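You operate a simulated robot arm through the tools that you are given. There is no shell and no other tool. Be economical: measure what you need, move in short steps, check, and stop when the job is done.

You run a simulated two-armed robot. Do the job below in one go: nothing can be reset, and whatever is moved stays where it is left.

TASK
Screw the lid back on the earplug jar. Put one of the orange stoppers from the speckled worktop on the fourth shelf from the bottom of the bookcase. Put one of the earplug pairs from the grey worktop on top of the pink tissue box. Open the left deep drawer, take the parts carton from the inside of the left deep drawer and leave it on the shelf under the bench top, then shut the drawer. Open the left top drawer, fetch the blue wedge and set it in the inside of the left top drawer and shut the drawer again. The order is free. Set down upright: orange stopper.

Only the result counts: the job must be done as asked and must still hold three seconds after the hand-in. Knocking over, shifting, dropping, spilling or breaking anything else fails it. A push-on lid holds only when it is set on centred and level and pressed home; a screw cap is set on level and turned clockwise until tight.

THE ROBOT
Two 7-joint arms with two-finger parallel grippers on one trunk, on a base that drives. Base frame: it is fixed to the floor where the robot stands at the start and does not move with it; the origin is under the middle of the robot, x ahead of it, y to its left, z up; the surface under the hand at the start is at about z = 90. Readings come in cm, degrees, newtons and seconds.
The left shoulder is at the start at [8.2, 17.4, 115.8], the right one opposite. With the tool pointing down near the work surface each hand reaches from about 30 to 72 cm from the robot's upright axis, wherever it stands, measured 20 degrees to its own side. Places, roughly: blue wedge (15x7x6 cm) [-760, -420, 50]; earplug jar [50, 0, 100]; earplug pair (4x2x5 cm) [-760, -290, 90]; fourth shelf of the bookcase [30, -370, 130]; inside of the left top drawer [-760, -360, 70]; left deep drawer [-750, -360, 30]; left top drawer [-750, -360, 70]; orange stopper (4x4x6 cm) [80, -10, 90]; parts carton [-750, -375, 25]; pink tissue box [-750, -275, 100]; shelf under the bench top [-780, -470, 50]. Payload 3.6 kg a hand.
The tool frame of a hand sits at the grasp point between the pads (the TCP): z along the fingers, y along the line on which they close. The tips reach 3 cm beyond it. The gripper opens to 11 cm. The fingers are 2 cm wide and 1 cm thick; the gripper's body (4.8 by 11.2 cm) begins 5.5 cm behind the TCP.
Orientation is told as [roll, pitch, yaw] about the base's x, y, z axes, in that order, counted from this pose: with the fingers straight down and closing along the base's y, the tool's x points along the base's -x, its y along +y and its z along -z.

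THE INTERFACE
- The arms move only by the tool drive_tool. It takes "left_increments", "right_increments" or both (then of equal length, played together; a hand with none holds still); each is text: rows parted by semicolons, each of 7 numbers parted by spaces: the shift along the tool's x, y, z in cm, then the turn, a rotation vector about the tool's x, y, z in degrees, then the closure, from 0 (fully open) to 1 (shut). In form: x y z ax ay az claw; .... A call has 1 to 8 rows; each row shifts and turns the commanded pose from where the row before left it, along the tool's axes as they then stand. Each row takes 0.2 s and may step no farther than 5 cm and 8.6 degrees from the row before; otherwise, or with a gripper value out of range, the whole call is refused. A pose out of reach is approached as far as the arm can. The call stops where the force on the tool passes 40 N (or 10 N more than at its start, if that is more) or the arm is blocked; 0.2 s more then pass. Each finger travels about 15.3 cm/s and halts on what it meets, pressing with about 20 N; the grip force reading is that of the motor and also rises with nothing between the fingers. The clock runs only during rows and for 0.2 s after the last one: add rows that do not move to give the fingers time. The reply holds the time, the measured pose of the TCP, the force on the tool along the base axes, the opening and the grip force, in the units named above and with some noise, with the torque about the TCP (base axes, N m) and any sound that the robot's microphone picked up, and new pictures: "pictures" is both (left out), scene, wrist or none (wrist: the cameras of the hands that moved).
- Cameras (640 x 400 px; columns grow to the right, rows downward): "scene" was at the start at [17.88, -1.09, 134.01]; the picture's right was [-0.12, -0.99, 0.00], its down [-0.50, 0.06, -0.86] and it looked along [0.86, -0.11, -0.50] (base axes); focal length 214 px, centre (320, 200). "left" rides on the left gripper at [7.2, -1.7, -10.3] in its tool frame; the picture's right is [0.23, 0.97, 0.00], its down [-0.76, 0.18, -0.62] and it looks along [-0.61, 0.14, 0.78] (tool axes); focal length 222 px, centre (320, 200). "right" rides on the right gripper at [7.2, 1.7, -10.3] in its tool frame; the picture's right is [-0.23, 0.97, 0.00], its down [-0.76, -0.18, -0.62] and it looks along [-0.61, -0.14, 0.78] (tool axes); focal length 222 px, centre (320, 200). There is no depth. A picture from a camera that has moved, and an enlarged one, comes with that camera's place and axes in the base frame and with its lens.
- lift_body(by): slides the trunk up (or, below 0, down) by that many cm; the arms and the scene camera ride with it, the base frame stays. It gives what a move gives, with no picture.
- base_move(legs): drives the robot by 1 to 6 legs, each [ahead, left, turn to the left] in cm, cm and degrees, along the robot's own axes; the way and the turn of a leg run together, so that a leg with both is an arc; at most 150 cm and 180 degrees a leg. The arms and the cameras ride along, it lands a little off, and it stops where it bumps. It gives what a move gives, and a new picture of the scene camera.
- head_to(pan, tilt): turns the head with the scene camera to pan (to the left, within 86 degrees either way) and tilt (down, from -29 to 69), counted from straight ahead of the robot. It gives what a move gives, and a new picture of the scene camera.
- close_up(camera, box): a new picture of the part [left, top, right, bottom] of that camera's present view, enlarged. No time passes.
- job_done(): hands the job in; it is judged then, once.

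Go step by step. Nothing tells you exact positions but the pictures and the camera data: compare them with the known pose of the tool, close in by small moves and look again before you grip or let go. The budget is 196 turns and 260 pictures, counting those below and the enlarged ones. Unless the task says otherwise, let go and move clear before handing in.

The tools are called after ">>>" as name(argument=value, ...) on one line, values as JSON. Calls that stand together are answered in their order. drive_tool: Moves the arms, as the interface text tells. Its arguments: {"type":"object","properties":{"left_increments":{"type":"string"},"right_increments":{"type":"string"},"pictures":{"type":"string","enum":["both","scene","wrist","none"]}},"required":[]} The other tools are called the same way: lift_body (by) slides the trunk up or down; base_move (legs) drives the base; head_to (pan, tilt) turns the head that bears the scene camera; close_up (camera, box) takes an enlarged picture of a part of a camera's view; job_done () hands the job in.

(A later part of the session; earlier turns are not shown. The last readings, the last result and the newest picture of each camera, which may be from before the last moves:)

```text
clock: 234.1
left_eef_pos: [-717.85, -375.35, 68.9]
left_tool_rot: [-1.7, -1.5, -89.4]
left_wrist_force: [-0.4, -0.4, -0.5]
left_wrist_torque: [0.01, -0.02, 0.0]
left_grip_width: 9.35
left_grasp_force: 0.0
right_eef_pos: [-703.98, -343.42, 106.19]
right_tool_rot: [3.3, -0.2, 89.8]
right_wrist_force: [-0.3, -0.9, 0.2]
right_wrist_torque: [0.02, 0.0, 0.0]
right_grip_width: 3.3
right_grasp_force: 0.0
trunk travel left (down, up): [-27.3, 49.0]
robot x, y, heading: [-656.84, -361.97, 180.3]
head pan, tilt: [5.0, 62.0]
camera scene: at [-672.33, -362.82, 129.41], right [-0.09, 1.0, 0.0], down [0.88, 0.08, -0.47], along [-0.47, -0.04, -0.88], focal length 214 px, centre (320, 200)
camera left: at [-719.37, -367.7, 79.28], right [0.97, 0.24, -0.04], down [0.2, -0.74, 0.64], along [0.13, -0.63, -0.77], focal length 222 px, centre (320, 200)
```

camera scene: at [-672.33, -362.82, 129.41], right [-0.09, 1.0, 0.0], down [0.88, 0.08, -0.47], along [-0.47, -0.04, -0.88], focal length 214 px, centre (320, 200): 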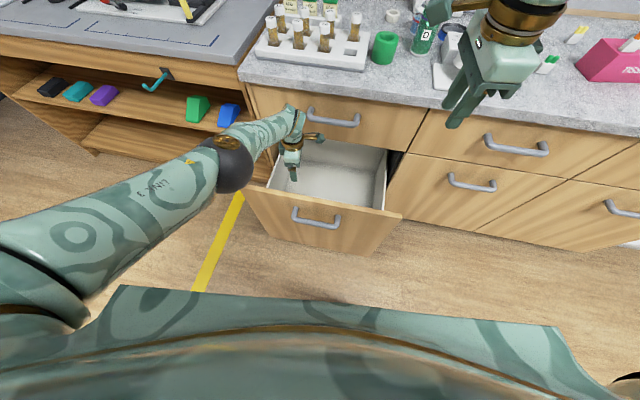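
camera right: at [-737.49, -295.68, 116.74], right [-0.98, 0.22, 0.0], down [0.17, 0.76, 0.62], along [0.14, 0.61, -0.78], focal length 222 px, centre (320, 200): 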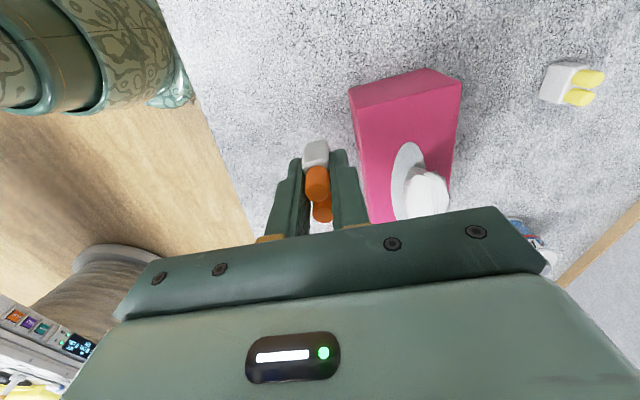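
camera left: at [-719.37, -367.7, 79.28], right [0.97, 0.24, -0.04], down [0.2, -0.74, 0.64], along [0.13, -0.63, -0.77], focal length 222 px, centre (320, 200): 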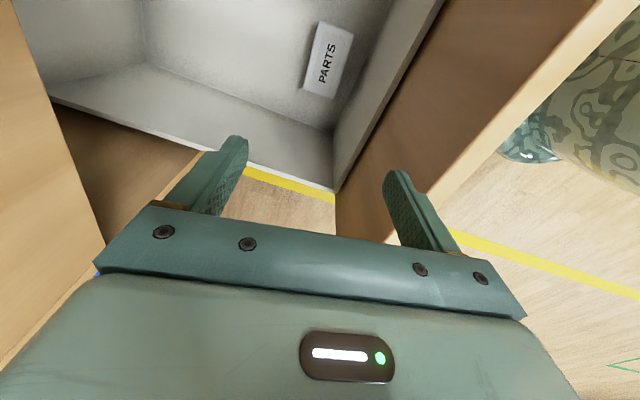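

The reach geometry is poor from here: the shoulder must be closer and nearly above. I lift slightly, then alternate pulling the hand back and driving the base closer.

>>> drive_tool(left_increments="0 0 -4 0 0 0 0.15;0 4 -1 0 0 0 0.15;0 4 0 0 0 0 0.15;0 3 0 0 0 0 0.15;0 0 0 0 0 0 0.15", right_increments="0 -4 -1 0 0 0 0.7;0 -4 -1 0 0 0 0.7;0 -4 0 0 0 0 0.7;0 0 0 0 0 0 0.7;0 0 0 0 0 0 0.7", pictures="none")

>>> base_move(legs=[[10, 0, 0]])

```text
clock: 235.3
left_eef_pos: [-717.92, -373.47, 70.19]
left_tool_rot: [-1.8, -1.8, -89.3]
left_wrist_force: [0.0, 0.6, -0.7]
left_wrist_torque: [0.0, -0.02, -0.04]
left_grip_width: 9.37
left_grasp_force: 0.0
left hand out of reach, approached as far as the arm can: row 1, 2, 3, 4
right_eef_pos: [-691.85, -343.16, 107.45]
right_tool_rot: [3.3, 0.0, 89.8]
right_wrist_force: [0.4, 0.3, -0.8]
right_wrist_torque: [-0.02, -0.02, 0.0]
right_grip_width: 3.29
right_grasp_force: 0.0
trunk travel left (down, up): [-27.3, 49.0]
robot x, y, heading: [-656.67, -361.89, 179.8]
head pan, tilt: [5.0, 62.0]
```

```text
clock: 236.3
left_eef_pos: [-723.18, -373.66, 69.88]
left_tool_rot: [-0.3, -1.6, -88.8]
left_wrist_force: [5.6, -2.3, 2.2]
left_wrist_torque: [0.33, 0.62, -0.03]
left_grip_width: 9.37
left_grasp_force: 0.0
right_eef_pos: [-698.02, -343.59, 107.41]
right_tool_rot: [3.2, -0.1, 90.0]
right_wrist_force: [0.0, 0.6, -0.4]
right_wrist_torque: [-0.02, 0.0, 0.02]
right_grip_width: 3.3
right_grasp_force: 0.0
trunk travel left (down, up): [-27.3, 49.0]
robot x, y, heading: [-662.85, -362.11, -179.9]
head pan, tilt: [5.0, 62.0]
stopped in leg 1: the force on the tool passed its limit at 252 N (the readings are from after the stop); the commanded pose is now the measured one
camera scene: at [-678.38, -362.82, 129.41], right [-0.09, 1.0, 0.0], down [0.88, 0.08, -0.47], along [-0.47, -0.04, -0.88], focal length 214 px, centre (320, 200)
```

scene: 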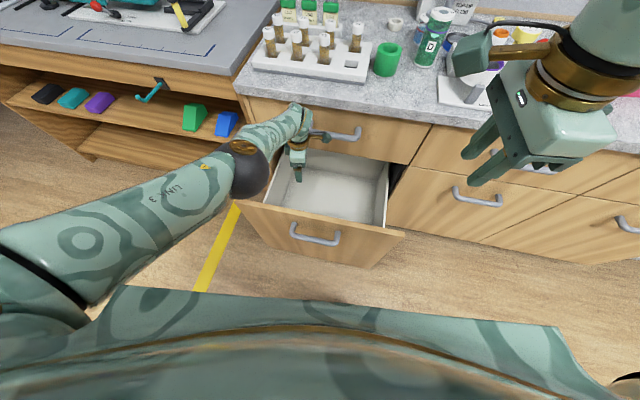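

The left hand bumped the cabinet edge because its own move had been refused. I back off and re-establish a better arm posture from higher up.

>>> base_move(legs=[[-8, 0, 0]])

>>> drive_tool(left_increments="0 0 -3 0 0 0 0.15;0 0 -3 0 0 0 0.15;0 0 -3 0 0 0 0.15;0 0 -3 0 0 0 0.15;0 0 -3 0 0 0 0.15;0 3 0 0 0 0 0.15;0 3 0 0 0 0 0.15;0 0 0 0 0 0 0.15")

```text
clock: 237.4
left_eef_pos: [-715.05, -373.67, 69.92]
left_tool_rot: [-0.4, -1.7, -88.8]
left_wrist_force: [0.6, -0.3, -0.3]
left_wrist_torque: [0.0, 0.01, 0.0]
left_grip_width: 9.35
left_grasp_force: 0.1
right_eef_pos: [-689.96, -343.57, 107.41]
right_tool_rot: [3.3, -0.1, 90.0]
right_wrist_force: [0.5, 0.3, -0.1]
right_wrist_torque: [0.03, 0.01, -0.03]
right_grip_width: 3.32
right_grasp_force: 0.1
trunk travel left (down, up): [-27.3, 49.0]
robot x, y, heading: [-654.8, -361.87, -179.8]
head pan, tilt: [5.0, 62.0]
camera scene: at [-670.25, -362.8, 129.43], right [-0.09, 1.0, 0.0], down [0.88, 0.08, -0.47], along [-0.47, -0.04, -0.88], focal length 214 px, centre (320, 200)
```

scene: 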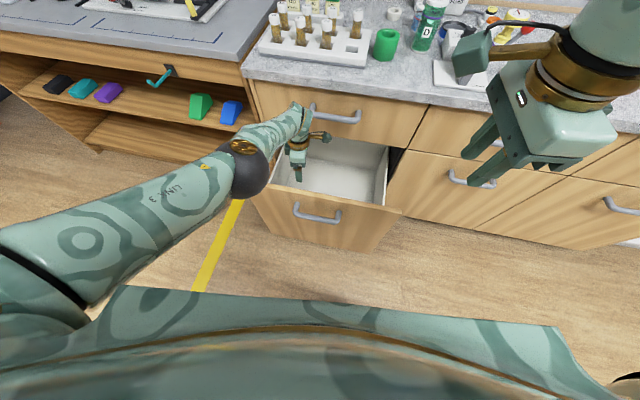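

```text
clock: 239.2
left_eef_pos: [-719.42, -371.55, 82.8]
left_tool_rot: [-0.2, -1.6, -89.0]
left_wrist_force: [-0.5, -0.1, -0.6]
left_wrist_torque: [-0.02, 0.01, -0.03]
left_grip_width: 9.35
left_grasp_force: 0.1
left hand out of reach, approached as far as the arm can: row 1, 2, 3, 4, 5, 6, 7
right_eef_pos: [-690.08, -343.29, 107.35]
right_tool_rot: [3.3, 0.0, 90.0]
right_wrist_force: [0.1, 0.1, 0.8]
right_wrist_torque: [0.01, 0.01, 0.02]
right_grip_width: 3.28
right_grasp_force: 0.1
trunk travel left (down, up): [-27.3, 49.0]
robot x, y, heading: [-654.69, -362.37, -179.9]
head pan, tilt: [5.0, 62.0]
camera scene: at [-670.42, -362.79, 129.41], right [-0.09, 1.0, 0.0], down [0.88, 0.08, -0.47], along [-0.47, -0.04, -0.88], focal length 214 px, centre (320, 200)
camera left: at [-721.29, -364.01, 92.96], right [0.97, 0.25, -0.01], down [0.2, -0.74, 0.64], along [0.15, -0.63, -0.77], focal length 222 px, centre (320, 200)
```

scene: 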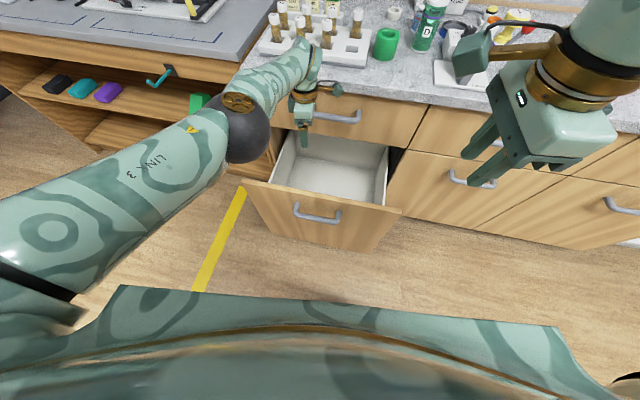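
left: 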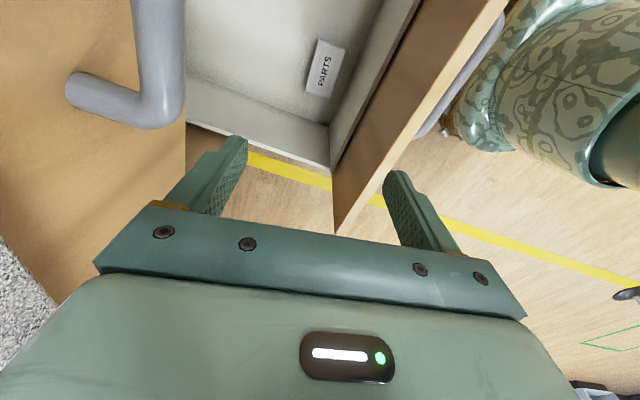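

The left arm's posture is unfavourable; the right arm is in a healthy one with the right finger orientation already. I raise the trunk, back off, and use the right hand for the carton, untwisting the left meanwhile.

>>> lift_body(by=20)

>>> base_move(legs=[[-14, 0, 0], [0, 32, 0]])

>>> drive_tool(left_increments="0 0 0 0 0 8 0;0 0 0 0 0 8 0;0 0 0 0 0 8 0;0 0 0 0 0 8 0;0 0 0 0 0 8 0;0 0 0 0 0 8 0;0 0 0 0 0 8 0;0 0 0 0 0 8 0")

```text
clock: 241.3
left_eef_pos: [-718.72, -371.6, 110.73]
left_tool_rot: [-8.0, -1.4, -88.6]
left_wrist_force: [-0.7, 0.5, 0.2]
left_wrist_torque: [0.01, 0.0, -0.03]
left_grip_width: 9.36
left_grasp_force: 0.1
right_eef_pos: [-690.03, -343.45, 127.43]
right_tool_rot: [3.1, -0.1, 90.0]
right_wrist_force: [-0.2, -0.1, -0.3]
right_wrist_torque: [0.01, 0.01, -0.03]
right_grip_width: 3.3
right_grasp_force: 0.0
trunk travel left (down, up): [-47.3, 29.0]
robot x, y, heading: [-654.6, -362.14, -179.6]
head pan, tilt: [5.0, 62.0]
```

```text
clock: 244.4
left_eef_pos: [-704.51, -403.72, 110.85]
left_tool_rot: [-8.0, -1.4, -89.0]
left_wrist_force: [-0.3, -0.1, 0.0]
left_wrist_torque: [0.04, -0.01, 0.0]
left_grip_width: 9.37
left_grasp_force: 0.0
right_eef_pos: [-675.91, -375.65, 127.4]
right_tool_rot: [3.2, -0.2, 89.6]
right_wrist_force: [-0.4, 0.2, 0.5]
right_wrist_torque: [0.0, -0.02, -0.01]
right_grip_width: 3.28
right_grasp_force: 0.1
trunk travel left (down, up): [-47.3, 29.0]
robot x, y, heading: [-640.74, -394.73, 180.0]
head pan, tilt: [5.0, 62.0]
camera scene: at [-649.92, -395.12, 149.67], right [-0.09, 1.0, 0.0], down [0.88, 0.08, -0.47], along [-0.47, -0.04, -0.88], focal length 214 px, centre (320, 200)
```

scene: 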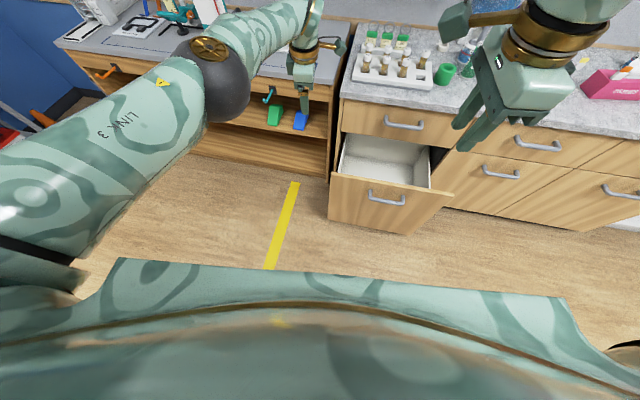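

```text
clock: 246.2
left_eef_pos: [-704.49, -403.56, 110.73]
left_tool_rot: [-2.2, -8.0, -153.2]
left_wrist_force: [0.2, -0.1, -0.3]
left_wrist_torque: [0.0, -0.01, 0.01]
left_grip_width: 11.0
left_grasp_force: 0.0
right_eef_pos: [-675.74, -375.54, 127.36]
right_tool_rot: [3.1, -0.1, 89.7]
right_wrist_force: [0.4, 0.1, 0.1]
right_wrist_torque: [0.03, 0.03, 0.02]
right_grip_width: 3.32
right_grasp_force: 0.0
trunk travel left (down, up): [-47.3, 29.0]
robot x, y, heading: [-640.0, -394.36, 179.8]
head pan, tilt: [5.0, 62.0]
camera scene: at [-649.92, -395.03, 149.67], right [-0.09, 1.0, 0.0], down [0.88, 0.08, -0.47], along [-0.47, -0.04, -0.88], focal length 214 px, centre (320, 200)
camera left: at [-697.51, -398.43, 120.14], right [0.64, -0.77, -0.07], down [-0.51, -0.48, 0.71], along [-0.58, -0.42, -0.7], focal length 222 px, centre (320, 200)
```

scene: 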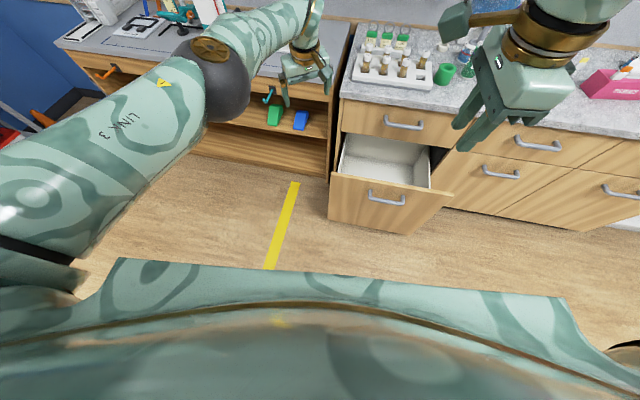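
left: 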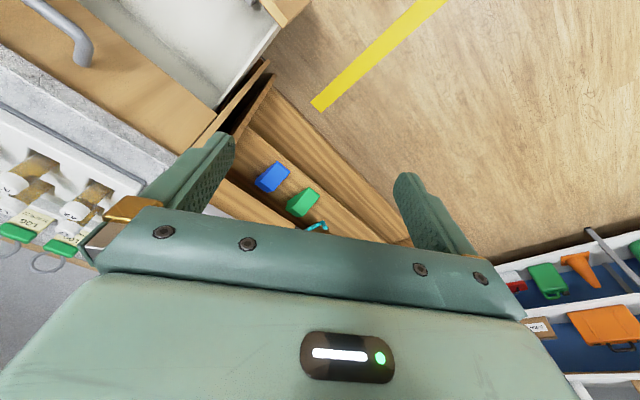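

Left hand untwisted. I tuck it back, level the right hand, lower the trunk and bring the base close so the right hand is over the drawer.

>>> drive_tool(left_increments="3.1 2.7 -1.5 0 0 0 0;3.1 2.7 -1.5 0 0 0 0;3.1 2.7 -1.5 0 0 0 0;3.1 2.7 -1.5 0 0 0 0;3.1 2.7 -1.5 0 0 0 0;0 0 0 0 0 0 0", right_increments="0 0 0 3.2 0 0 0.15;0 0 0 0 0 0 0.15;0 0 0 0 0 0 0.15;0 0 0 0 0 0 0.15;0 0 0 0 0 0 0.15;0 0 0 0 0 0 0.15", pictures="none")

>>> lift_body(by=-25)

>>> base_move(legs=[[26, 0, 0]])

```text
clock: 247.6
left_eef_pos: [-683.97, -408.34, 115.5]
left_tool_rot: [-2.2, -7.9, -152.9]
left_wrist_force: [-0.4, 0.5, -0.3]
left_wrist_torque: [0.0, -0.04, -0.01]
left_grip_width: 11.0
left_grasp_force: 0.1
right_eef_pos: [-675.85, -375.65, 127.41]
right_tool_rot: [0.0, -0.1, 89.6]
right_wrist_force: [-0.7, 0.3, -1.0]
right_wrist_torque: [0.01, -0.03, 0.0]
right_grip_width: 9.37
right_grasp_force: 0.0
trunk travel left (down, up): [-47.3, 29.0]
robot x, y, heading: [-640.79, -394.49, -180.1]
head pan, tilt: [5.0, 62.0]
```

```text
clock: 250.2
left_eef_pos: [-683.8, -408.47, 90.52]
left_tool_rot: [-2.3, -7.9, -153.0]
left_wrist_force: [0.6, -0.3, 0.5]
left_wrist_torque: [-0.01, 0.01, -0.03]
left_grip_width: 10.99
left_grasp_force: 0.0
right_eef_pos: [-675.68, -375.54, 102.51]
right_tool_rot: [0.1, -0.2, 89.6]
right_wrist_force: [-0.1, -0.1, -0.3]
right_wrist_torque: [0.01, -0.02, -0.03]
right_grip_width: 9.35
right_grasp_force: 0.0
trunk travel left (down, up): [-22.3, 54.0]
robot x, y, heading: [-640.77, -394.31, 180.0]
head pan, tilt: [5.0, 62.0]
```

```text
clock: 252.1
left_eef_pos: [-709.62, -408.39, 90.45]
left_tool_rot: [-2.2, -7.8, -153.1]
left_wrist_force: [0.2, 0.4, 0.1]
left_wrist_torque: [-0.01, -0.01, -0.02]
left_grip_width: 11.02
left_grasp_force: 0.0
right_eef_pos: [-701.6, -375.53, 102.35]
right_tool_rot: [-0.1, -0.1, 89.4]
right_wrist_force: [1.1, 0.3, -1.3]
right_wrist_torque: [-0.01, 0.01, 0.04]
right_grip_width: 9.34
right_grasp_force: 0.1
trunk travel left (down, up): [-22.3, 54.0]
robot x, y, heading: [-666.72, -394.93, 180.0]
head pan, tilt: [5.0, 62.0]
camera scene: at [-684.47, -395.0, 124.22], right [-0.08, 1.0, 0.0], down [0.88, 0.07, -0.47], along [-0.47, -0.04, -0.88], focal length 214 px, centre (320, 200)
```

scene: 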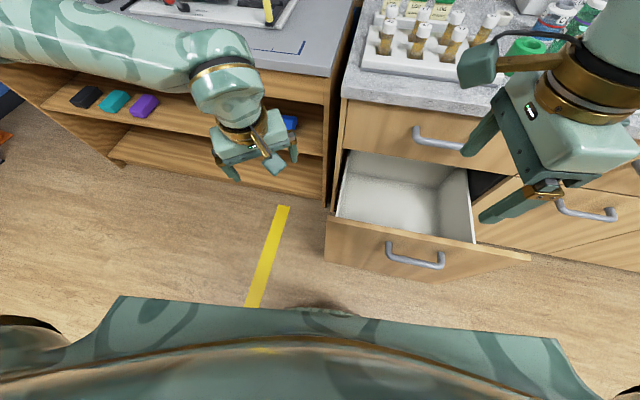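

>>> base_move(legs=[[8, 0, 0]])

>>> drive_tool(right_increments="0 3 3 0 0 0 0.15;0 3 4 0 0 0 0.15;0 0.5 4 0 0 0 0.15;0 0 4 0 0 0 0.15;0 0 4 0 0 0 0.15;0 0 4 0 0 0 0.15;0 0 4 0 0 0 0.15;0 0 0 0 0 0 0.15")

```text
clock: 253.1
left_eef_pos: [-717.79, -408.36, 90.38]
left_tool_rot: [-2.2, -7.8, -153.2]
left_wrist_force: [0.0, -1.5, -0.2]
left_wrist_torque: [0.01, 0.0, 0.03]
left_grip_width: 10.98
left_grasp_force: 0.0
right_eef_pos: [-709.63, -375.39, 102.39]
right_tool_rot: [-0.1, -0.2, 89.3]
right_wrist_force: [0.5, 0.3, -0.5]
right_wrist_torque: [-0.01, -0.04, 0.0]
right_grip_width: 9.37
right_grasp_force: 0.1
trunk travel left (down, up): [-22.3, 54.0]
robot x, y, heading: [-674.18, -394.01, 179.8]
head pan, tilt: [5.0, 62.0]
camera scene: at [-692.52, -394.95, 124.22], right [-0.08, 1.0, 0.0], down [0.88, 0.07, -0.47], along [-0.47, -0.04, -0.88], focal length 214 px, centre (320, 200)
```

scene: 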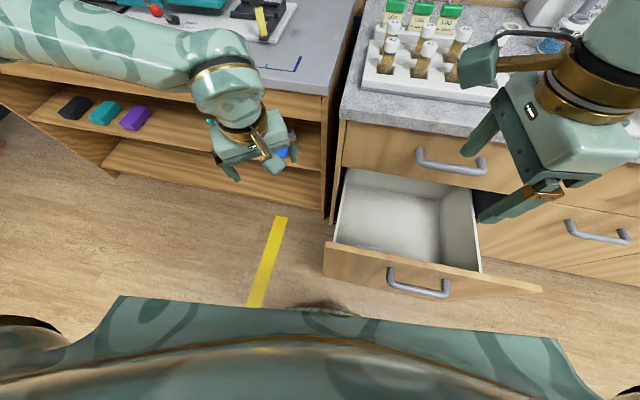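

```text
clock: 254.9
left_eef_pos: [-717.49, -408.27, 90.48]
left_tool_rot: [-2.2, -7.8, -153.2]
left_wrist_force: [0.0, -0.1, -0.5]
left_wrist_torque: [-0.01, -0.01, -0.01]
left_grip_width: 11.0
left_grasp_force: 0.1
right_eef_pos: [-715.72, -375.2, 75.36]
right_tool_rot: [0.0, -0.1, 89.4]
right_wrist_force: [0.6, -0.4, 0.4]
right_wrist_torque: [-0.04, -0.01, 0.0]
right_grip_width: 9.35
right_grasp_force: 0.0
trunk travel left (down, up): [-22.3, 54.0]
robot x, y, heading: [-674.29, -394.3, 179.8]
head pan, tilt: [5.0, 62.0]
camera scene: at [-692.35, -394.96, 124.25], right [-0.08, 1.0, 0.0], down [0.88, 0.07, -0.47], along [-0.47, -0.04, -0.88], focal length 214 px, centre (320, 200)
camera right: at [-717.59, -382.53, 85.74], right [-0.97, 0.24, 0.0], down [0.19, 0.76, 0.62], along [0.15, 0.61, -0.78], focal length 222 px, centre (320, 200)
```

scene: 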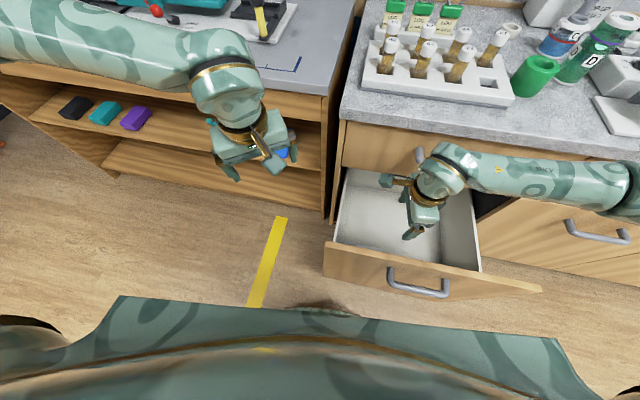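
right: 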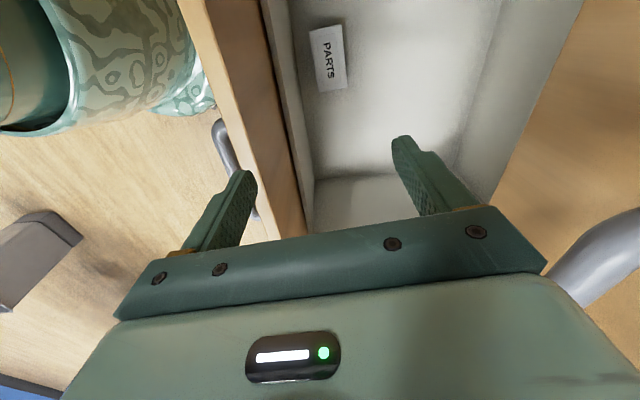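

>>> drive_tool(right_increments="0 1.2 4 0 0 0 0.15;0 1.1 4 0 0 0 0.15;0 0 4 0 0 0 0.15;0 0 4 0 0 0 0.15;0 0 3 0 0 0 0.15;0 0 0 0 0 0 0.15")

```text
clock: 256.3
left_eef_pos: [-717.52, -408.26, 90.51]
left_tool_rot: [-2.2, -7.8, -153.2]
left_wrist_force: [-0.4, -0.3, 0.0]
left_wrist_torque: [0.0, 0.02, 0.03]
left_grip_width: 10.98
left_grasp_force: 0.0
right_eef_pos: [-718.07, -375.29, 56.4]
right_tool_rot: [0.1, 0.0, 89.3]
right_wrist_force: [0.0, -0.4, -0.9]
right_wrist_torque: [-0.01, -0.01, -0.02]
right_grip_width: 9.35
right_grasp_force: 0.0
trunk travel left (down, up): [-22.3, 54.0]
robot x, y, heading: [-673.96, -394.3, 179.7]
head pan, tilt: [5.0, 62.0]
camera scene: at [-692.36, -394.95, 124.25], right [-0.08, 1.0, 0.0], down [0.88, 0.07, -0.47], along [-0.47, -0.04, -0.88], focal length 214 px, centre (320, 200)
camera right: at [-719.79, -382.6, 66.72], right [-0.97, 0.24, 0.0], down [0.19, 0.76, 0.62], along [0.15, 0.61, -0.78], focal length 222 px, centre (320, 200)
```

scene: 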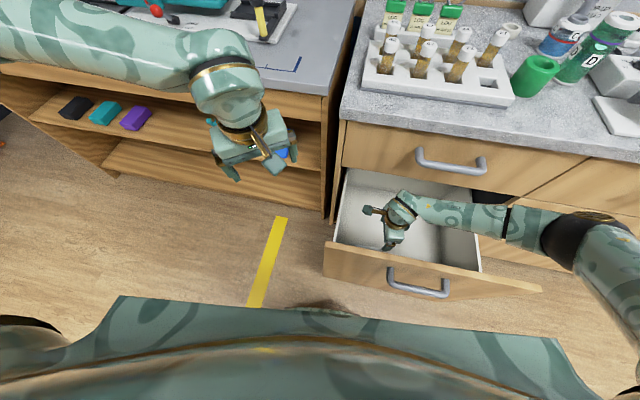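
right: 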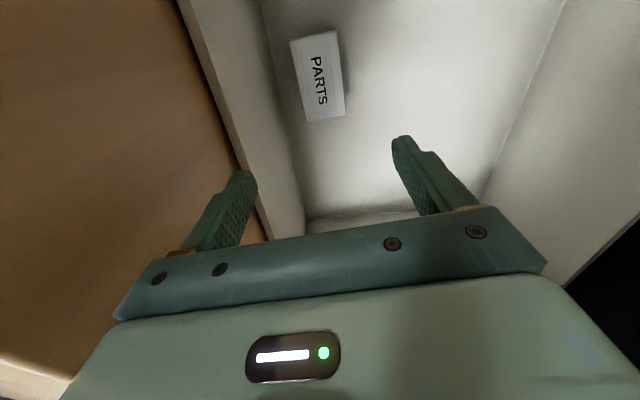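

As the arm straightens the elbow will come in; continue down in steps.

>>> drive_tool(right_increments="0 0 4 0 0 0 0.15;0 0 4 0 0 0 0.15;0 0 4 0 0 0 0.15;0 0 0 0 0 0 0.15")

```text
clock: 257.3
left_eef_pos: [-717.4, -408.37, 90.52]
left_tool_rot: [-2.2, -7.9, -153.3]
left_wrist_force: [0.1, 0.3, 0.6]
left_wrist_torque: [-0.01, 0.01, 0.0]
left_grip_width: 11.0
left_grasp_force: 0.1
right_eef_pos: [-718.34, -375.21, 44.41]
right_tool_rot: [0.1, -0.1, 89.4]
right_wrist_force: [0.0, 0.6, -0.4]
right_wrist_torque: [-0.01, 0.04, 0.02]
right_grip_width: 9.38
right_grasp_force: 0.0
trunk travel left (down, up): [-22.3, 54.0]
robot x, y, heading: [-674.07, -394.67, 179.7]
head pan, tilt: [5.0, 62.0]
camera scene: at [-692.36, -394.94, 124.25], right [-0.08, 1.0, 0.0], down [0.88, 0.07, -0.47], along [-0.47, -0.04, -0.88], focal length 214 px, centre (320, 200)
camera right: at [-720.02, -382.53, 54.81], right [-0.97, 0.24, 0.0], down [0.19, 0.76, 0.62], along [0.15, 0.61, -0.78], focal length 222 px, centre (320, 200)
```

scene: 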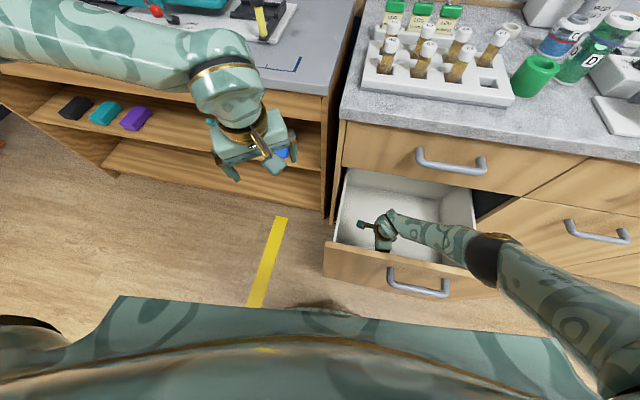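
right: 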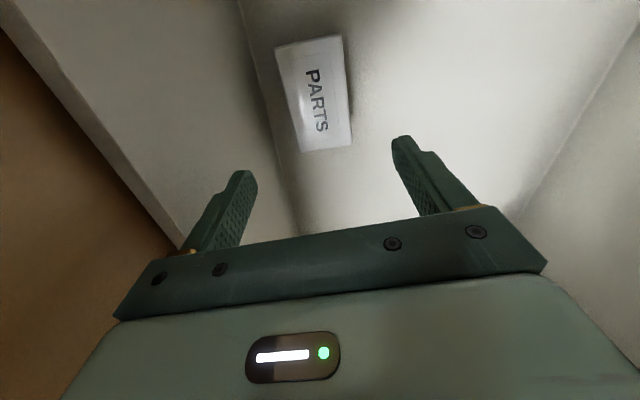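

>>> drive_tool(right_increments="0 0 4 0 0 0 0.15;0 0 4 0 0 0 0.15;0 0 0 0 0 0 0.15")

```text
clock: 258.1
left_eef_pos: [-717.55, -408.27, 90.59]
left_tool_rot: [-2.1, -7.8, -153.2]
left_wrist_force: [-0.2, -0.2, -1.0]
left_wrist_torque: [0.01, -0.02, 0.01]
left_grip_width: 11.0
left_grasp_force: 0.1
right_eef_pos: [-717.8, -375.24, 41.69]
right_tool_rot: [0.1, -0.2, 89.3]
right_wrist_force: [0.0, 0.2, -0.1]
right_wrist_torque: [-0.02, 0.02, 0.0]
right_grip_width: 9.34
right_grasp_force: 0.1
right hand out of reach, approached as far as the arm can: row 1, 2
trunk travel left (down, up): [-22.3, 54.0]
robot x, y, heading: [-674.64, -394.36, 179.9]
head pan, tilt: [5.0, 62.0]
camera scene: at [-692.37, -394.96, 124.25], right [-0.08, 1.0, 0.0], down [0.88, 0.07, -0.47], along [-0.47, -0.04, -0.88], focal length 214 px, centre (320, 200)
camera right: at [-719.54, -382.54, 52.02], right [-0.97, 0.24, 0.0], down [0.18, 0.76, 0.62], along [0.15, 0.61, -0.78], focal length 222 px, centre (320, 200)
```

scene: 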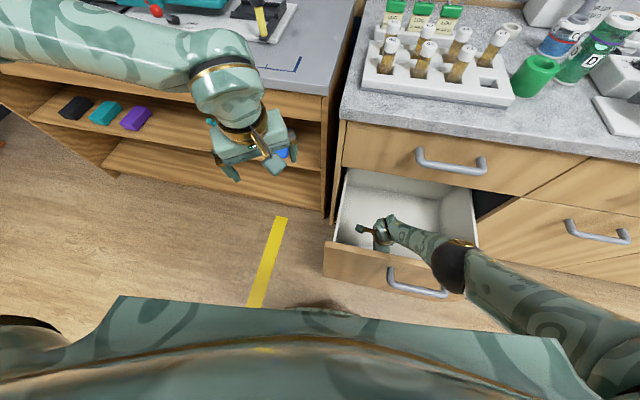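
right: 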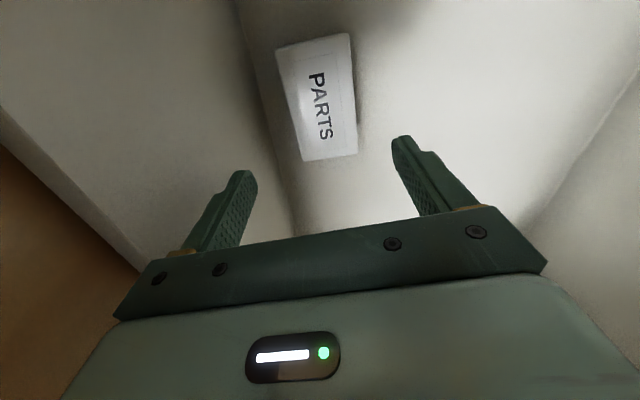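

At the reach limit. I raise the hand, drive the base 6 cm closer so the arm is steeper, then use the trunk for the rest.

>>> drive_tool(right_increments="0 0 -4.5 0 0 0 0.15;0 0 -4.5 0 0 0 0.15;0 0 -4.5 0 0 0 0.15;0 0 -4.5 0 0 0 0.15;0 0 -4.5 0 0 0 0.15;0 0 -4.5 0 0 0 0.15;0 0 -4.5 0 0 0 0.15;0 -4.5 0 0 0 0 0.15", pictures="none")

>>> base_move(legs=[[6, 0, 0]])

```text
clock: 259.9
left_eef_pos: [-717.54, -408.19, 90.49]
left_tool_rot: [-2.2, -7.8, -153.2]
left_wrist_force: [0.7, 0.0, 0.2]
left_wrist_torque: [-0.01, -0.02, 0.01]
left_grip_width: 10.98
left_grasp_force: 0.0
right_eef_pos: [-713.31, -375.25, 73.19]
right_tool_rot: [0.1, 0.0, 89.4]
right_wrist_force: [-0.6, 0.9, -0.5]
right_wrist_torque: [-0.01, 0.03, -0.04]
right_grip_width: 9.34
right_grasp_force: 0.0
trunk travel left (down, up): [-22.3, 54.0]
robot x, y, heading: [-674.18, -394.74, 179.9]
head pan, tilt: [5.0, 62.0]
```

```text
clock: 260.9
left_eef_pos: [-723.57, -408.28, 90.48]
left_tool_rot: [-2.1, -7.7, -153.2]
left_wrist_force: [-0.7, -0.3, -1.0]
left_wrist_torque: [0.02, 0.0, 0.02]
left_grip_width: 11.0
left_grasp_force: 0.0
right_eef_pos: [-719.44, -375.11, 72.98]
right_tool_rot: [-0.1, -0.1, 89.4]
right_wrist_force: [-0.5, -0.2, 0.0]
right_wrist_torque: [-0.01, -0.05, -0.02]
right_grip_width: 9.33
right_grasp_force: 0.1
trunk travel left (down, up): [-22.3, 54.0]
robot x, y, heading: [-680.36, -394.51, 179.8]
head pan, tilt: [5.0, 62.0]
camera scene: at [-698.51, -394.93, 124.21], right [-0.08, 1.0, 0.0], down [0.88, 0.07, -0.47], along [-0.47, -0.04, -0.88], focal length 214 px, centre (320, 200)
```

scene: 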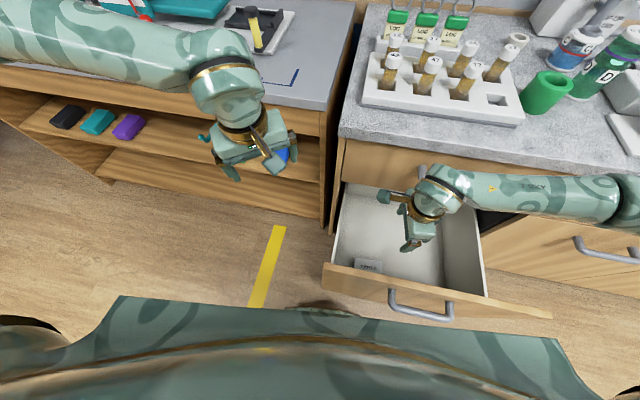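

Now the carton is visible from above. I retract the left hand a bit, lower the trunk 14 cm, and descend with the right hand.

>>> drive_tool(left_increments="3.57 1.8 0 0 0 0 0;3.57 1.8 0 0 0 0 0;3.57 1.8 0 0 0 0 0", right_increments="0 -0.6 0 0 0 0 0.15;0 -0.6 0 0 0 0 0.15;0 0 0 0 0 0 0.15", pictures="none")

>>> lift_body(by=-13)

>>> drive_tool(right_increments="0 0 4 0 0 0 0.15;0 0 4 0 0 0 0.15;0 0 4 0 0 0 0.15;0 0 0 0 0 0 0.15")

```text
clock: 261.7
left_eef_pos: [-713.86, -406.95, 88.38]
left_tool_rot: [-2.1, -7.7, -153.2]
left_wrist_force: [-0.3, -0.3, -0.1]
left_wrist_torque: [-0.02, -0.04, -0.01]
left_grip_width: 11.02
left_grasp_force: 0.1
left hand out of reach, approached as far as the arm can: row 3
right_eef_pos: [-718.03, -375.1, 73.0]
right_tool_rot: [0.0, -0.1, 89.4]
right_wrist_force: [-0.4, -0.1, -0.2]
right_wrist_torque: [-0.02, -0.01, 0.03]
right_grip_width: 9.37
right_grasp_force: 0.1
trunk travel left (down, up): [-22.3, 54.0]
robot x, y, heading: [-680.15, -394.43, 179.7]
head pan, tilt: [5.0, 62.0]
```

```text
clock: 263.3
left_eef_pos: [-715.54, -406.89, 71.35]
left_tool_rot: [2.2, 1.0, -153.5]
left_wrist_force: [-0.7, -0.1, 0.3]
left_wrist_torque: [0.01, 0.03, -0.03]
left_grip_width: 11.02
left_grasp_force: 0.0
right_eef_pos: [-718.13, -375.2, 60.13]
right_tool_rot: [0.1, 0.0, 89.5]
right_wrist_force: [0.4, 0.3, 0.3]
right_wrist_torque: [0.01, 0.0, -0.05]
right_grip_width: 9.36
right_grasp_force: 0.0
trunk travel left (down, up): [-9.3, 67.0]
robot x, y, heading: [-680.3, -394.64, 179.6]
head pan, tilt: [5.0, 62.0]
```

```text
clock: 264.3
left_eef_pos: [-715.46, -406.98, 71.33]
left_tool_rot: [2.3, 1.0, -153.4]
left_wrist_force: [0.2, 0.1, 0.0]
left_wrist_torque: [-0.01, 0.0, 0.03]
left_grip_width: 11.01
left_grasp_force: 0.1
right_eef_pos: [-718.29, -375.22, 48.01]
right_tool_rot: [0.1, -0.1, 89.4]
right_wrist_force: [0.1, -0.5, 0.6]
right_wrist_torque: [-0.01, 0.0, -0.01]
right_grip_width: 9.34
right_grasp_force: 0.1
trunk travel left (down, up): [-9.3, 67.0]
robot x, y, heading: [-680.17, -394.37, 179.7]
head pan, tilt: [5.0, 62.0]
camera scene: at [-705.86, -394.9, 110.49], right [-0.08, 1.0, 0.0], down [0.88, 0.07, -0.47], along [-0.47, -0.04, -0.88], focal length 214 px, centre (320, 200)
camera right: at [-720.05, -382.57, 58.29], right [-0.97, 0.24, 0.0], down [0.19, 0.76, 0.62], along [0.15, 0.61, -0.78], focal length 222 px, centre (320, 200)
```

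scene: 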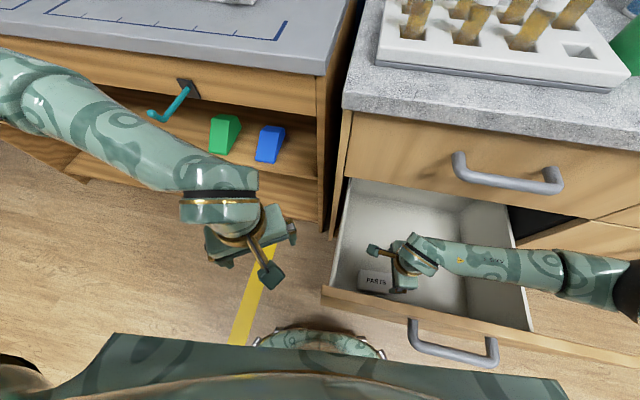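
right: 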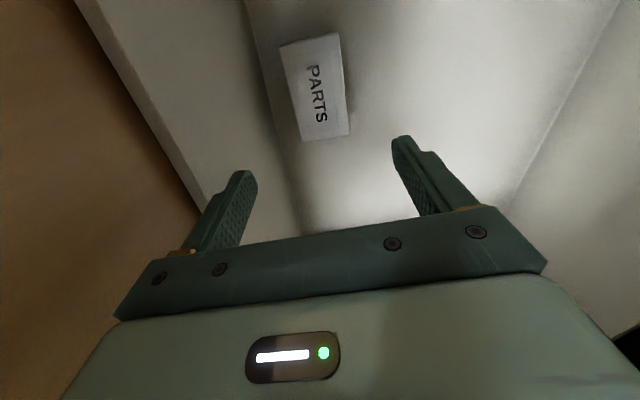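

>>> drive_tool(right_increments="0 0 4 0 0 0 0.15;0 0 4 0 0 0 0.15;0 0 0 0 0 0 0.15")

```text
clock: 265.1
left_eef_pos: [-715.56, -406.89, 71.3]
left_tool_rot: [2.2, 0.9, -153.5]
left_wrist_force: [0.0, -0.5, -0.3]
left_wrist_torque: [-0.01, 0.01, -0.02]
left_grip_width: 11.01
left_grasp_force: 0.1
right_eef_pos: [-718.19, -375.1, 40.08]
right_tool_rot: [0.0, 0.0, 89.5]
right_wrist_force: [0.5, 0.6, -0.6]
right_wrist_torque: [0.01, -0.02, -0.01]
right_grip_width: 9.36
right_grasp_force: 0.1
trunk travel left (down, up): [-9.3, 67.0]
robot x, y, heading: [-680.18, -394.24, 179.8]
head pan, tilt: [5.0, 62.0]
camera scene: at [-705.86, -394.9, 110.49], right [-0.08, 1.0, 0.0], down [0.88, 0.07, -0.47], along [-0.47, -0.04, -0.88], focal length 214 px, centre (320, 200)
camera right: at [-720.01, -382.43, 50.33], right [-0.97, 0.24, 0.0], down [0.19, 0.76, 0.62], along [0.15, 0.61, -0.78], focal length 222 px, centre (320, 200)
```

scene: 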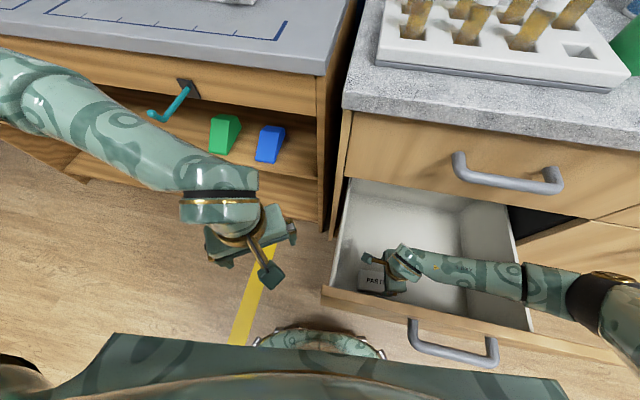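
right: 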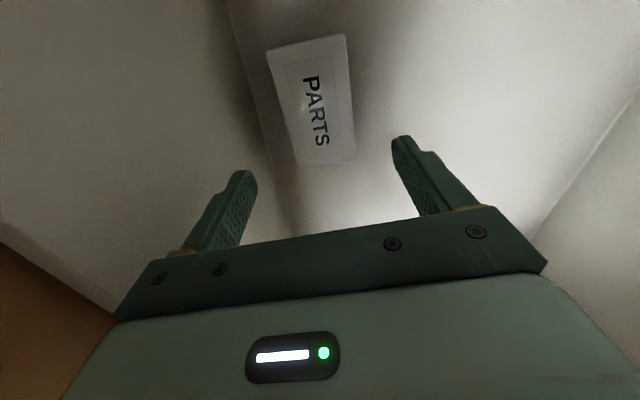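

>>> drive_tool(right_increments="0 0 3 0 0 0 0.15;0 0 3 0 0 0 0.15;0 0 0 0 0 0 0.15")

```text
clock: 265.9
left_eef_pos: [-715.53, -406.92, 71.33]
left_tool_rot: [2.3, 1.0, -153.5]
left_wrist_force: [-0.3, -1.1, -0.3]
left_wrist_torque: [-0.02, 0.03, 0.01]
left_grip_width: 10.98
left_grasp_force: 0.1
right_eef_pos: [-718.14, -375.03, 34.11]
right_tool_rot: [0.1, -0.1, 89.4]
right_wrist_force: [-0.8, 0.6, 1.0]
right_wrist_torque: [-0.03, -0.01, -0.02]
right_grip_width: 9.37
right_grasp_force: 0.1
trunk travel left (down, up): [-9.3, 67.0]
robot x, y, heading: [-680.45, -394.61, 179.7]
head pan, tilt: [5.0, 62.0]
camera scene: at [-705.86, -394.9, 110.49], right [-0.08, 1.0, 0.0], down [0.88, 0.07, -0.47], along [-0.47, -0.04, -0.88], focal length 214 px, centre (320, 200)
camera right: at [-719.96, -382.35, 44.33], right [-0.97, 0.24, 0.0], down [0.19, 0.76, 0.62], along [0.15, 0.61, -0.78], focal length 222 px, centre (320, 200)
```

scene: 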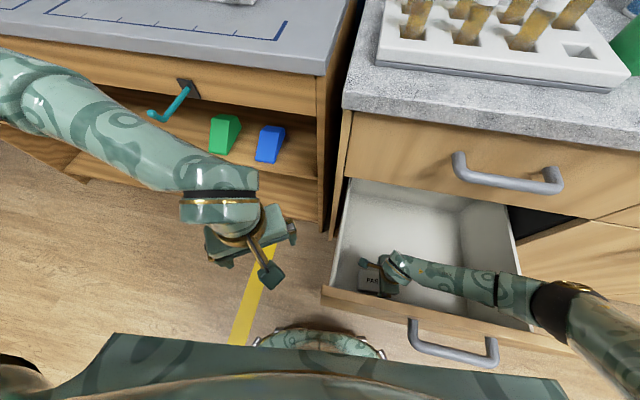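
right: 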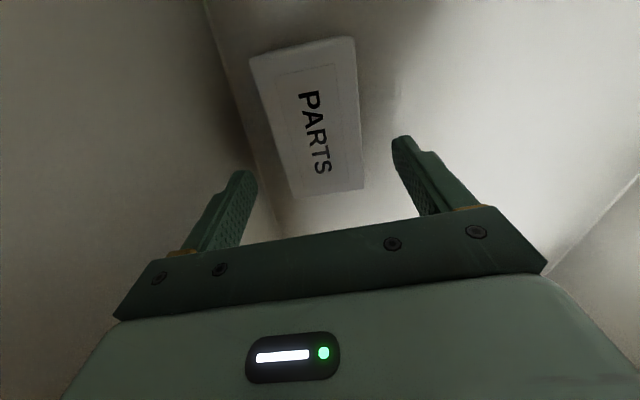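

Aligned; go down the last 5.5 cm and close.

>>> drive_tool(right_increments="0 0 2.5 0 0 0 0.15;0 0 2 0 0 0 0.15;0 0 1 0 0 0 0.15;0 0 0 0 0 0 0.15;0 0 0 0 0 0 0.5;0 0 0 0 0 0 0.5;0 0 0 0 0 0 0.5")

```text
clock: 267.5
left_eef_pos: [-715.09, -406.87, 71.7]
left_tool_rot: [2.2, 0.6, -153.5]
left_wrist_force: [-0.5, 0.0, 0.0]
left_wrist_torque: [0.04, 0.01, -0.01]
left_grip_width: 10.99
left_grasp_force: 0.0
right_eef_pos: [-718.2, -374.02, 28.97]
right_tool_rot: [0.5, -0.8, 89.0]
right_wrist_force: [-1.5, 1.1, 15.5]
right_wrist_torque: [-0.3, 0.0, 0.0]
right_grip_width: 7.0
right_grasp_force: 19.7
trunk travel left (down, up): [-9.3, 67.0]
robot x, y, heading: [-680.53, -394.76, 179.9]
head pan, tilt: [5.0, 62.0]
camera scene: at [-705.16, -394.96, 110.74], right [-0.08, 1.0, 0.0], down [0.88, 0.07, -0.47], along [-0.47, -0.04, -0.88], focal length 214 px, centre (320, 200)
camera right: at [-719.97, -381.54, 39.15], right [-0.97, 0.24, 0.01], down [0.2, 0.75, 0.63], along [0.14, 0.62, -0.77], focal length 222 px, centre (320, 200)
```

scene: 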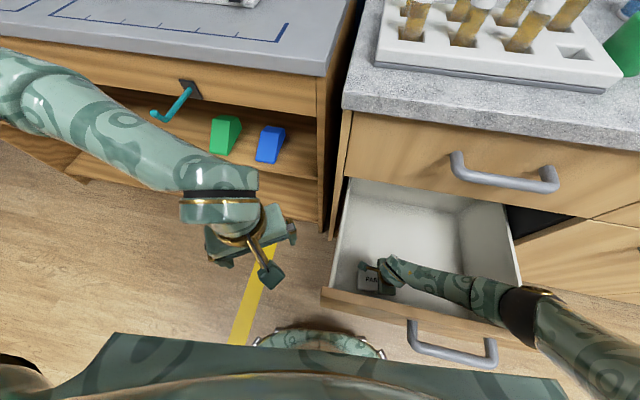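
right: 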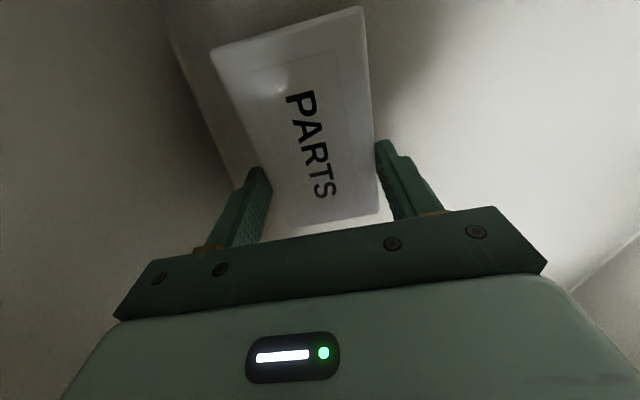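

Carton gripped (7.0 cm). Lift it straight up.

>>> drive_tool(right_increments="0 0 -2 0 0 0 0.5;0 0 -4 0 0 0 0.5;0 0 -4 0 0 0 0.5;0 0 -4 0 0 0 0.5;0 0 -4 0 0 0 0.5;0 0 -4 0 0 0 0.5;0 0 -4 0 0 0 0.5;0 0 -4 0 0 0 0.5")

```text
clock: 269.3
left_eef_pos: [-715.55, -406.94, 71.39]
left_tool_rot: [2.3, 1.0, -153.5]
left_wrist_force: [1.1, -0.1, -0.6]
left_wrist_torque: [-0.02, 0.0, 0.02]
left_grip_width: 10.97
left_grasp_force: 0.1
right_eef_pos: [-718.08, -375.45, 58.52]
right_tool_rot: [0.0, -0.1, 89.4]
right_wrist_force: [-0.2, 0.1, -1.9]
right_wrist_torque: [0.03, 0.0, -0.01]
right_grip_width: 6.98
right_grasp_force: 20.0
trunk travel left (down, up): [-9.3, 67.0]
robot x, y, heading: [-680.28, -394.6, 180.1]
head pan, tilt: [5.0, 62.0]
camera scene: at [-705.86, -394.9, 110.49], right [-0.08, 1.0, 0.0], down [0.88, 0.07, -0.47], along [-0.47, -0.04, -0.88], focal length 214 px, centre (320, 200)
camera right: at [-719.91, -382.72, 68.84], right [-0.97, 0.24, 0.0], down [0.19, 0.76, 0.63], along [0.15, 0.61, -0.78], focal length 222 px, centre (320, 200)
```

scene: 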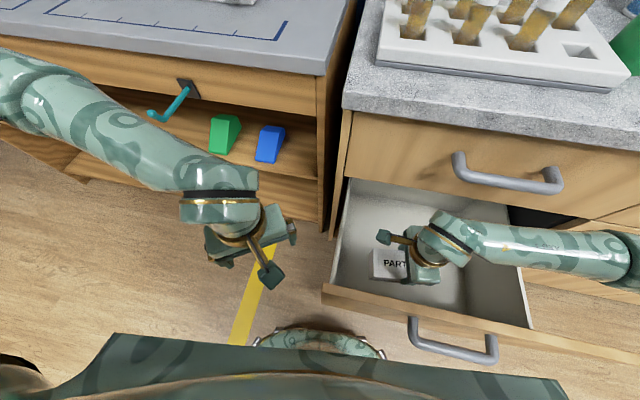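
right: 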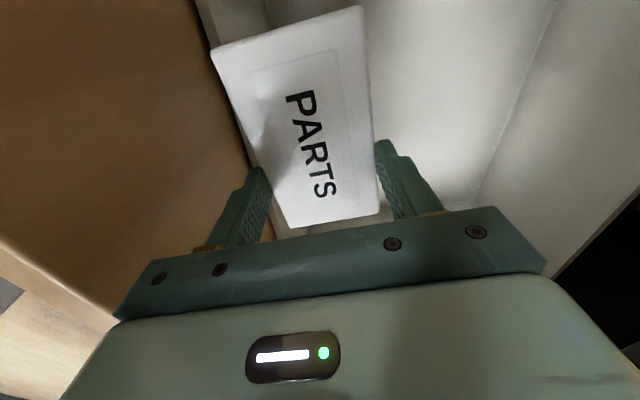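

Carton is out. Plan: set it on the bench top with its long axis fore-aft, then regrip with a pitched left hand for the low shelf. First raise, back off and rotate the right hand.

>>> drive_tool(right_increments="0 0 -4.5 0 0 0 0.5;0 0 -4.5 0 0 0 0.5;0 0 -4.5 0 0 0 0.5;0 0 -4.5 0 0 0 0.5;0 0 0 0 0 0 0.5", pictures="none")

>>> lift_body(by=24)

>>> base_move(legs=[[-22, 0, 0], [0, 37, 0]])

>>> drive_tool(right_increments="0 0 0 0 0 -8.4 0.5;0 0 0 0 0 -8.4 0.5;0 0 0 0 0 -8.4 0.5;0 0 0 0 0 -8.4 0.5;0 0 0 0 0 -8.4 0.5;0 0 0 0 0 -8.4 0.5;0 0 0 0 0 -8.4 0.5;0 0 0 0 0 -8.4 0.5", pictures="none")

>>> drive_tool(right_increments="0 0 0 0 0 -8 0.5;0 0 0 0 0 -8 0.5;0 0 0 0 0 -7 0.5;0 0 0 0 0 0 0.5")

```text
clock: 270.5
left_eef_pos: [-715.43, -406.98, 71.44]
left_tool_rot: [2.4, 1.0, -153.5]
left_wrist_force: [-0.3, -0.1, -1.2]
left_wrist_torque: [-0.03, -0.01, 0.06]
left_grip_width: 11.0
left_grasp_force: 0.1
right_eef_pos: [-719.69, -375.6, 76.23]
right_tool_rot: [-0.1, -0.1, 89.4]
right_wrist_force: [-1.3, -0.4, -1.8]
right_wrist_torque: [-0.03, -0.02, -0.01]
right_grip_width: 6.95
right_grasp_force: 20.2
right hand out of reach, approached as far as the arm can: row 3, 4
trunk travel left (down, up): [-9.3, 67.0]
robot x, y, heading: [-680.45, -394.39, 179.7]
head pan, tilt: [5.0, 62.0]
```

```text
clock: 273.0
left_eef_pos: [-715.51, -406.85, 95.27]
left_tool_rot: [2.3, 1.1, -153.5]
left_wrist_force: [-1.0, 0.5, -0.1]
left_wrist_torque: [-0.04, 0.0, 0.0]
left_grip_width: 10.99
left_grasp_force: 0.0
right_eef_pos: [-719.66, -375.47, 100.16]
right_tool_rot: [-0.2, -0.2, 89.4]
right_wrist_force: [-0.2, -0.1, -1.9]
right_wrist_torque: [0.02, 0.01, 0.02]
right_grip_width: 6.94
right_grasp_force: 20.2
trunk travel left (down, up): [-33.3, 43.0]
robot x, y, heading: [-680.34, -393.93, 179.7]
head pan, tilt: [5.0, 62.0]
```

```text
clock: 276.6
left_eef_pos: [-693.44, -443.89, 95.29]
left_tool_rot: [2.3, 1.0, -153.5]
left_wrist_force: [0.5, -0.3, -0.1]
left_wrist_torque: [-0.02, -0.02, 0.02]
left_grip_width: 10.98
left_grasp_force: 0.0
right_eef_pos: [-697.5, -412.37, 100.3]
right_tool_rot: [0.0, -0.2, 89.3]
right_wrist_force: [0.5, -0.1, -1.6]
right_wrist_torque: [0.0, 0.02, 0.01]
right_grip_width: 6.97
right_grasp_force: 20.3
trunk travel left (down, up): [-33.3, 43.0]
robot x, y, heading: [-658.27, -431.34, 179.6]
head pan, tilt: [5.0, 62.0]
camera scene: at [-671.39, -431.95, 135.53], right [-0.08, 1.0, 0.0], down [0.88, 0.07, -0.47], along [-0.47, -0.04, -0.88], focal length 214 px, centre (320, 200)
```

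scene: 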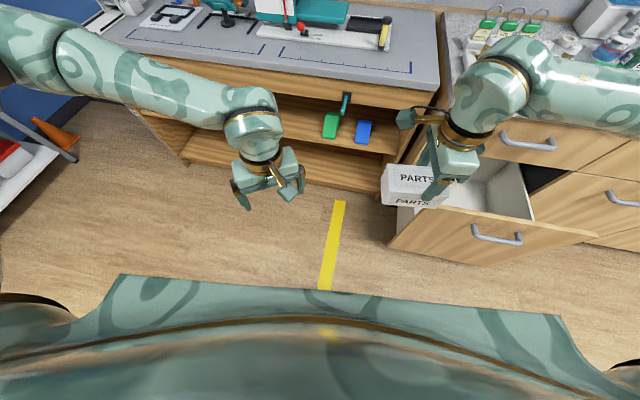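

```text
clock: 278.4
left_eef_pos: [-693.4, -443.78, 95.41]
left_tool_rot: [2.3, 0.9, -153.5]
left_wrist_force: [0.3, -0.3, 0.5]
left_wrist_torque: [-0.05, 0.0, 0.02]
left_grip_width: 10.99
left_grasp_force: 0.1
right_eef_pos: [-697.51, -412.35, 100.23]
right_tool_rot: [-0.2, 0.0, 156.7]
right_wrist_force: [-0.2, -0.8, -1.5]
right_wrist_torque: [0.02, 0.04, 0.01]
right_grip_width: 6.98
right_grasp_force: 20.2
trunk travel left (down, up): [-33.3, 43.0]
robot x, y, heading: [-658.53, -431.06, 179.6]
head pan, tilt: [5.0, 62.0]
```

```text
clock: 279.4
left_eef_pos: [-693.36, -443.82, 95.2]
left_tool_rot: [2.4, 1.0, -153.4]
left_wrist_force: [-0.2, 0.3, 0.0]
left_wrist_torque: [0.01, 0.01, 0.0]
left_grip_width: 10.99
left_grasp_force: 0.1
right_eef_pos: [-697.45, -412.42, 100.16]
right_tool_rot: [-0.1, -0.2, 179.6]
right_wrist_force: [-0.6, 0.2, -2.0]
right_wrist_torque: [0.0, 0.02, 0.0]
right_grip_width: 7.0
right_grasp_force: 20.0
trunk travel left (down, up): [-33.3, 43.0]
robot x, y, heading: [-658.48, -431.61, 179.8]
head pan, tilt: [5.0, 62.0]
camera scene: at [-671.39, -431.86, 135.53], right [-0.08, 1.0, 0.0], down [0.88, 0.07, -0.47], along [-0.47, -0.04, -0.88], focal length 214 px, centre (320, 200)
camera right: at [-690.29, -414.27, 110.51], right [-0.23, -0.97, 0.0], down [-0.76, 0.18, 0.62], along [-0.61, 0.15, -0.78], focal length 222 px, centre (320, 200)
```

scene: 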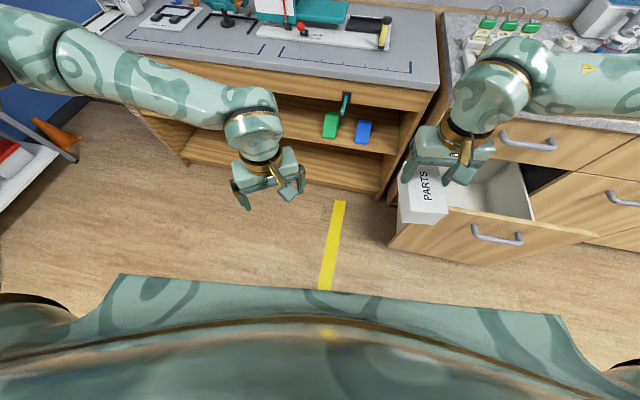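
right: 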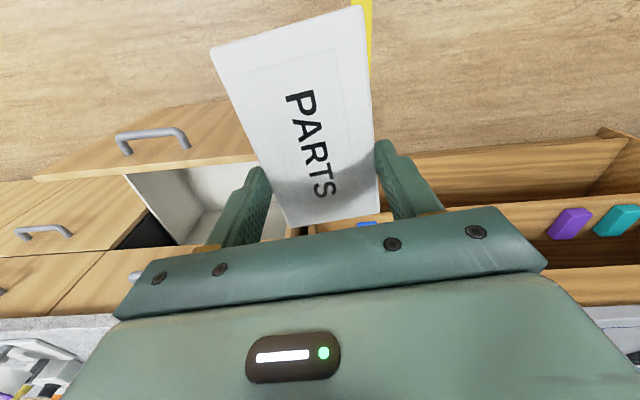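

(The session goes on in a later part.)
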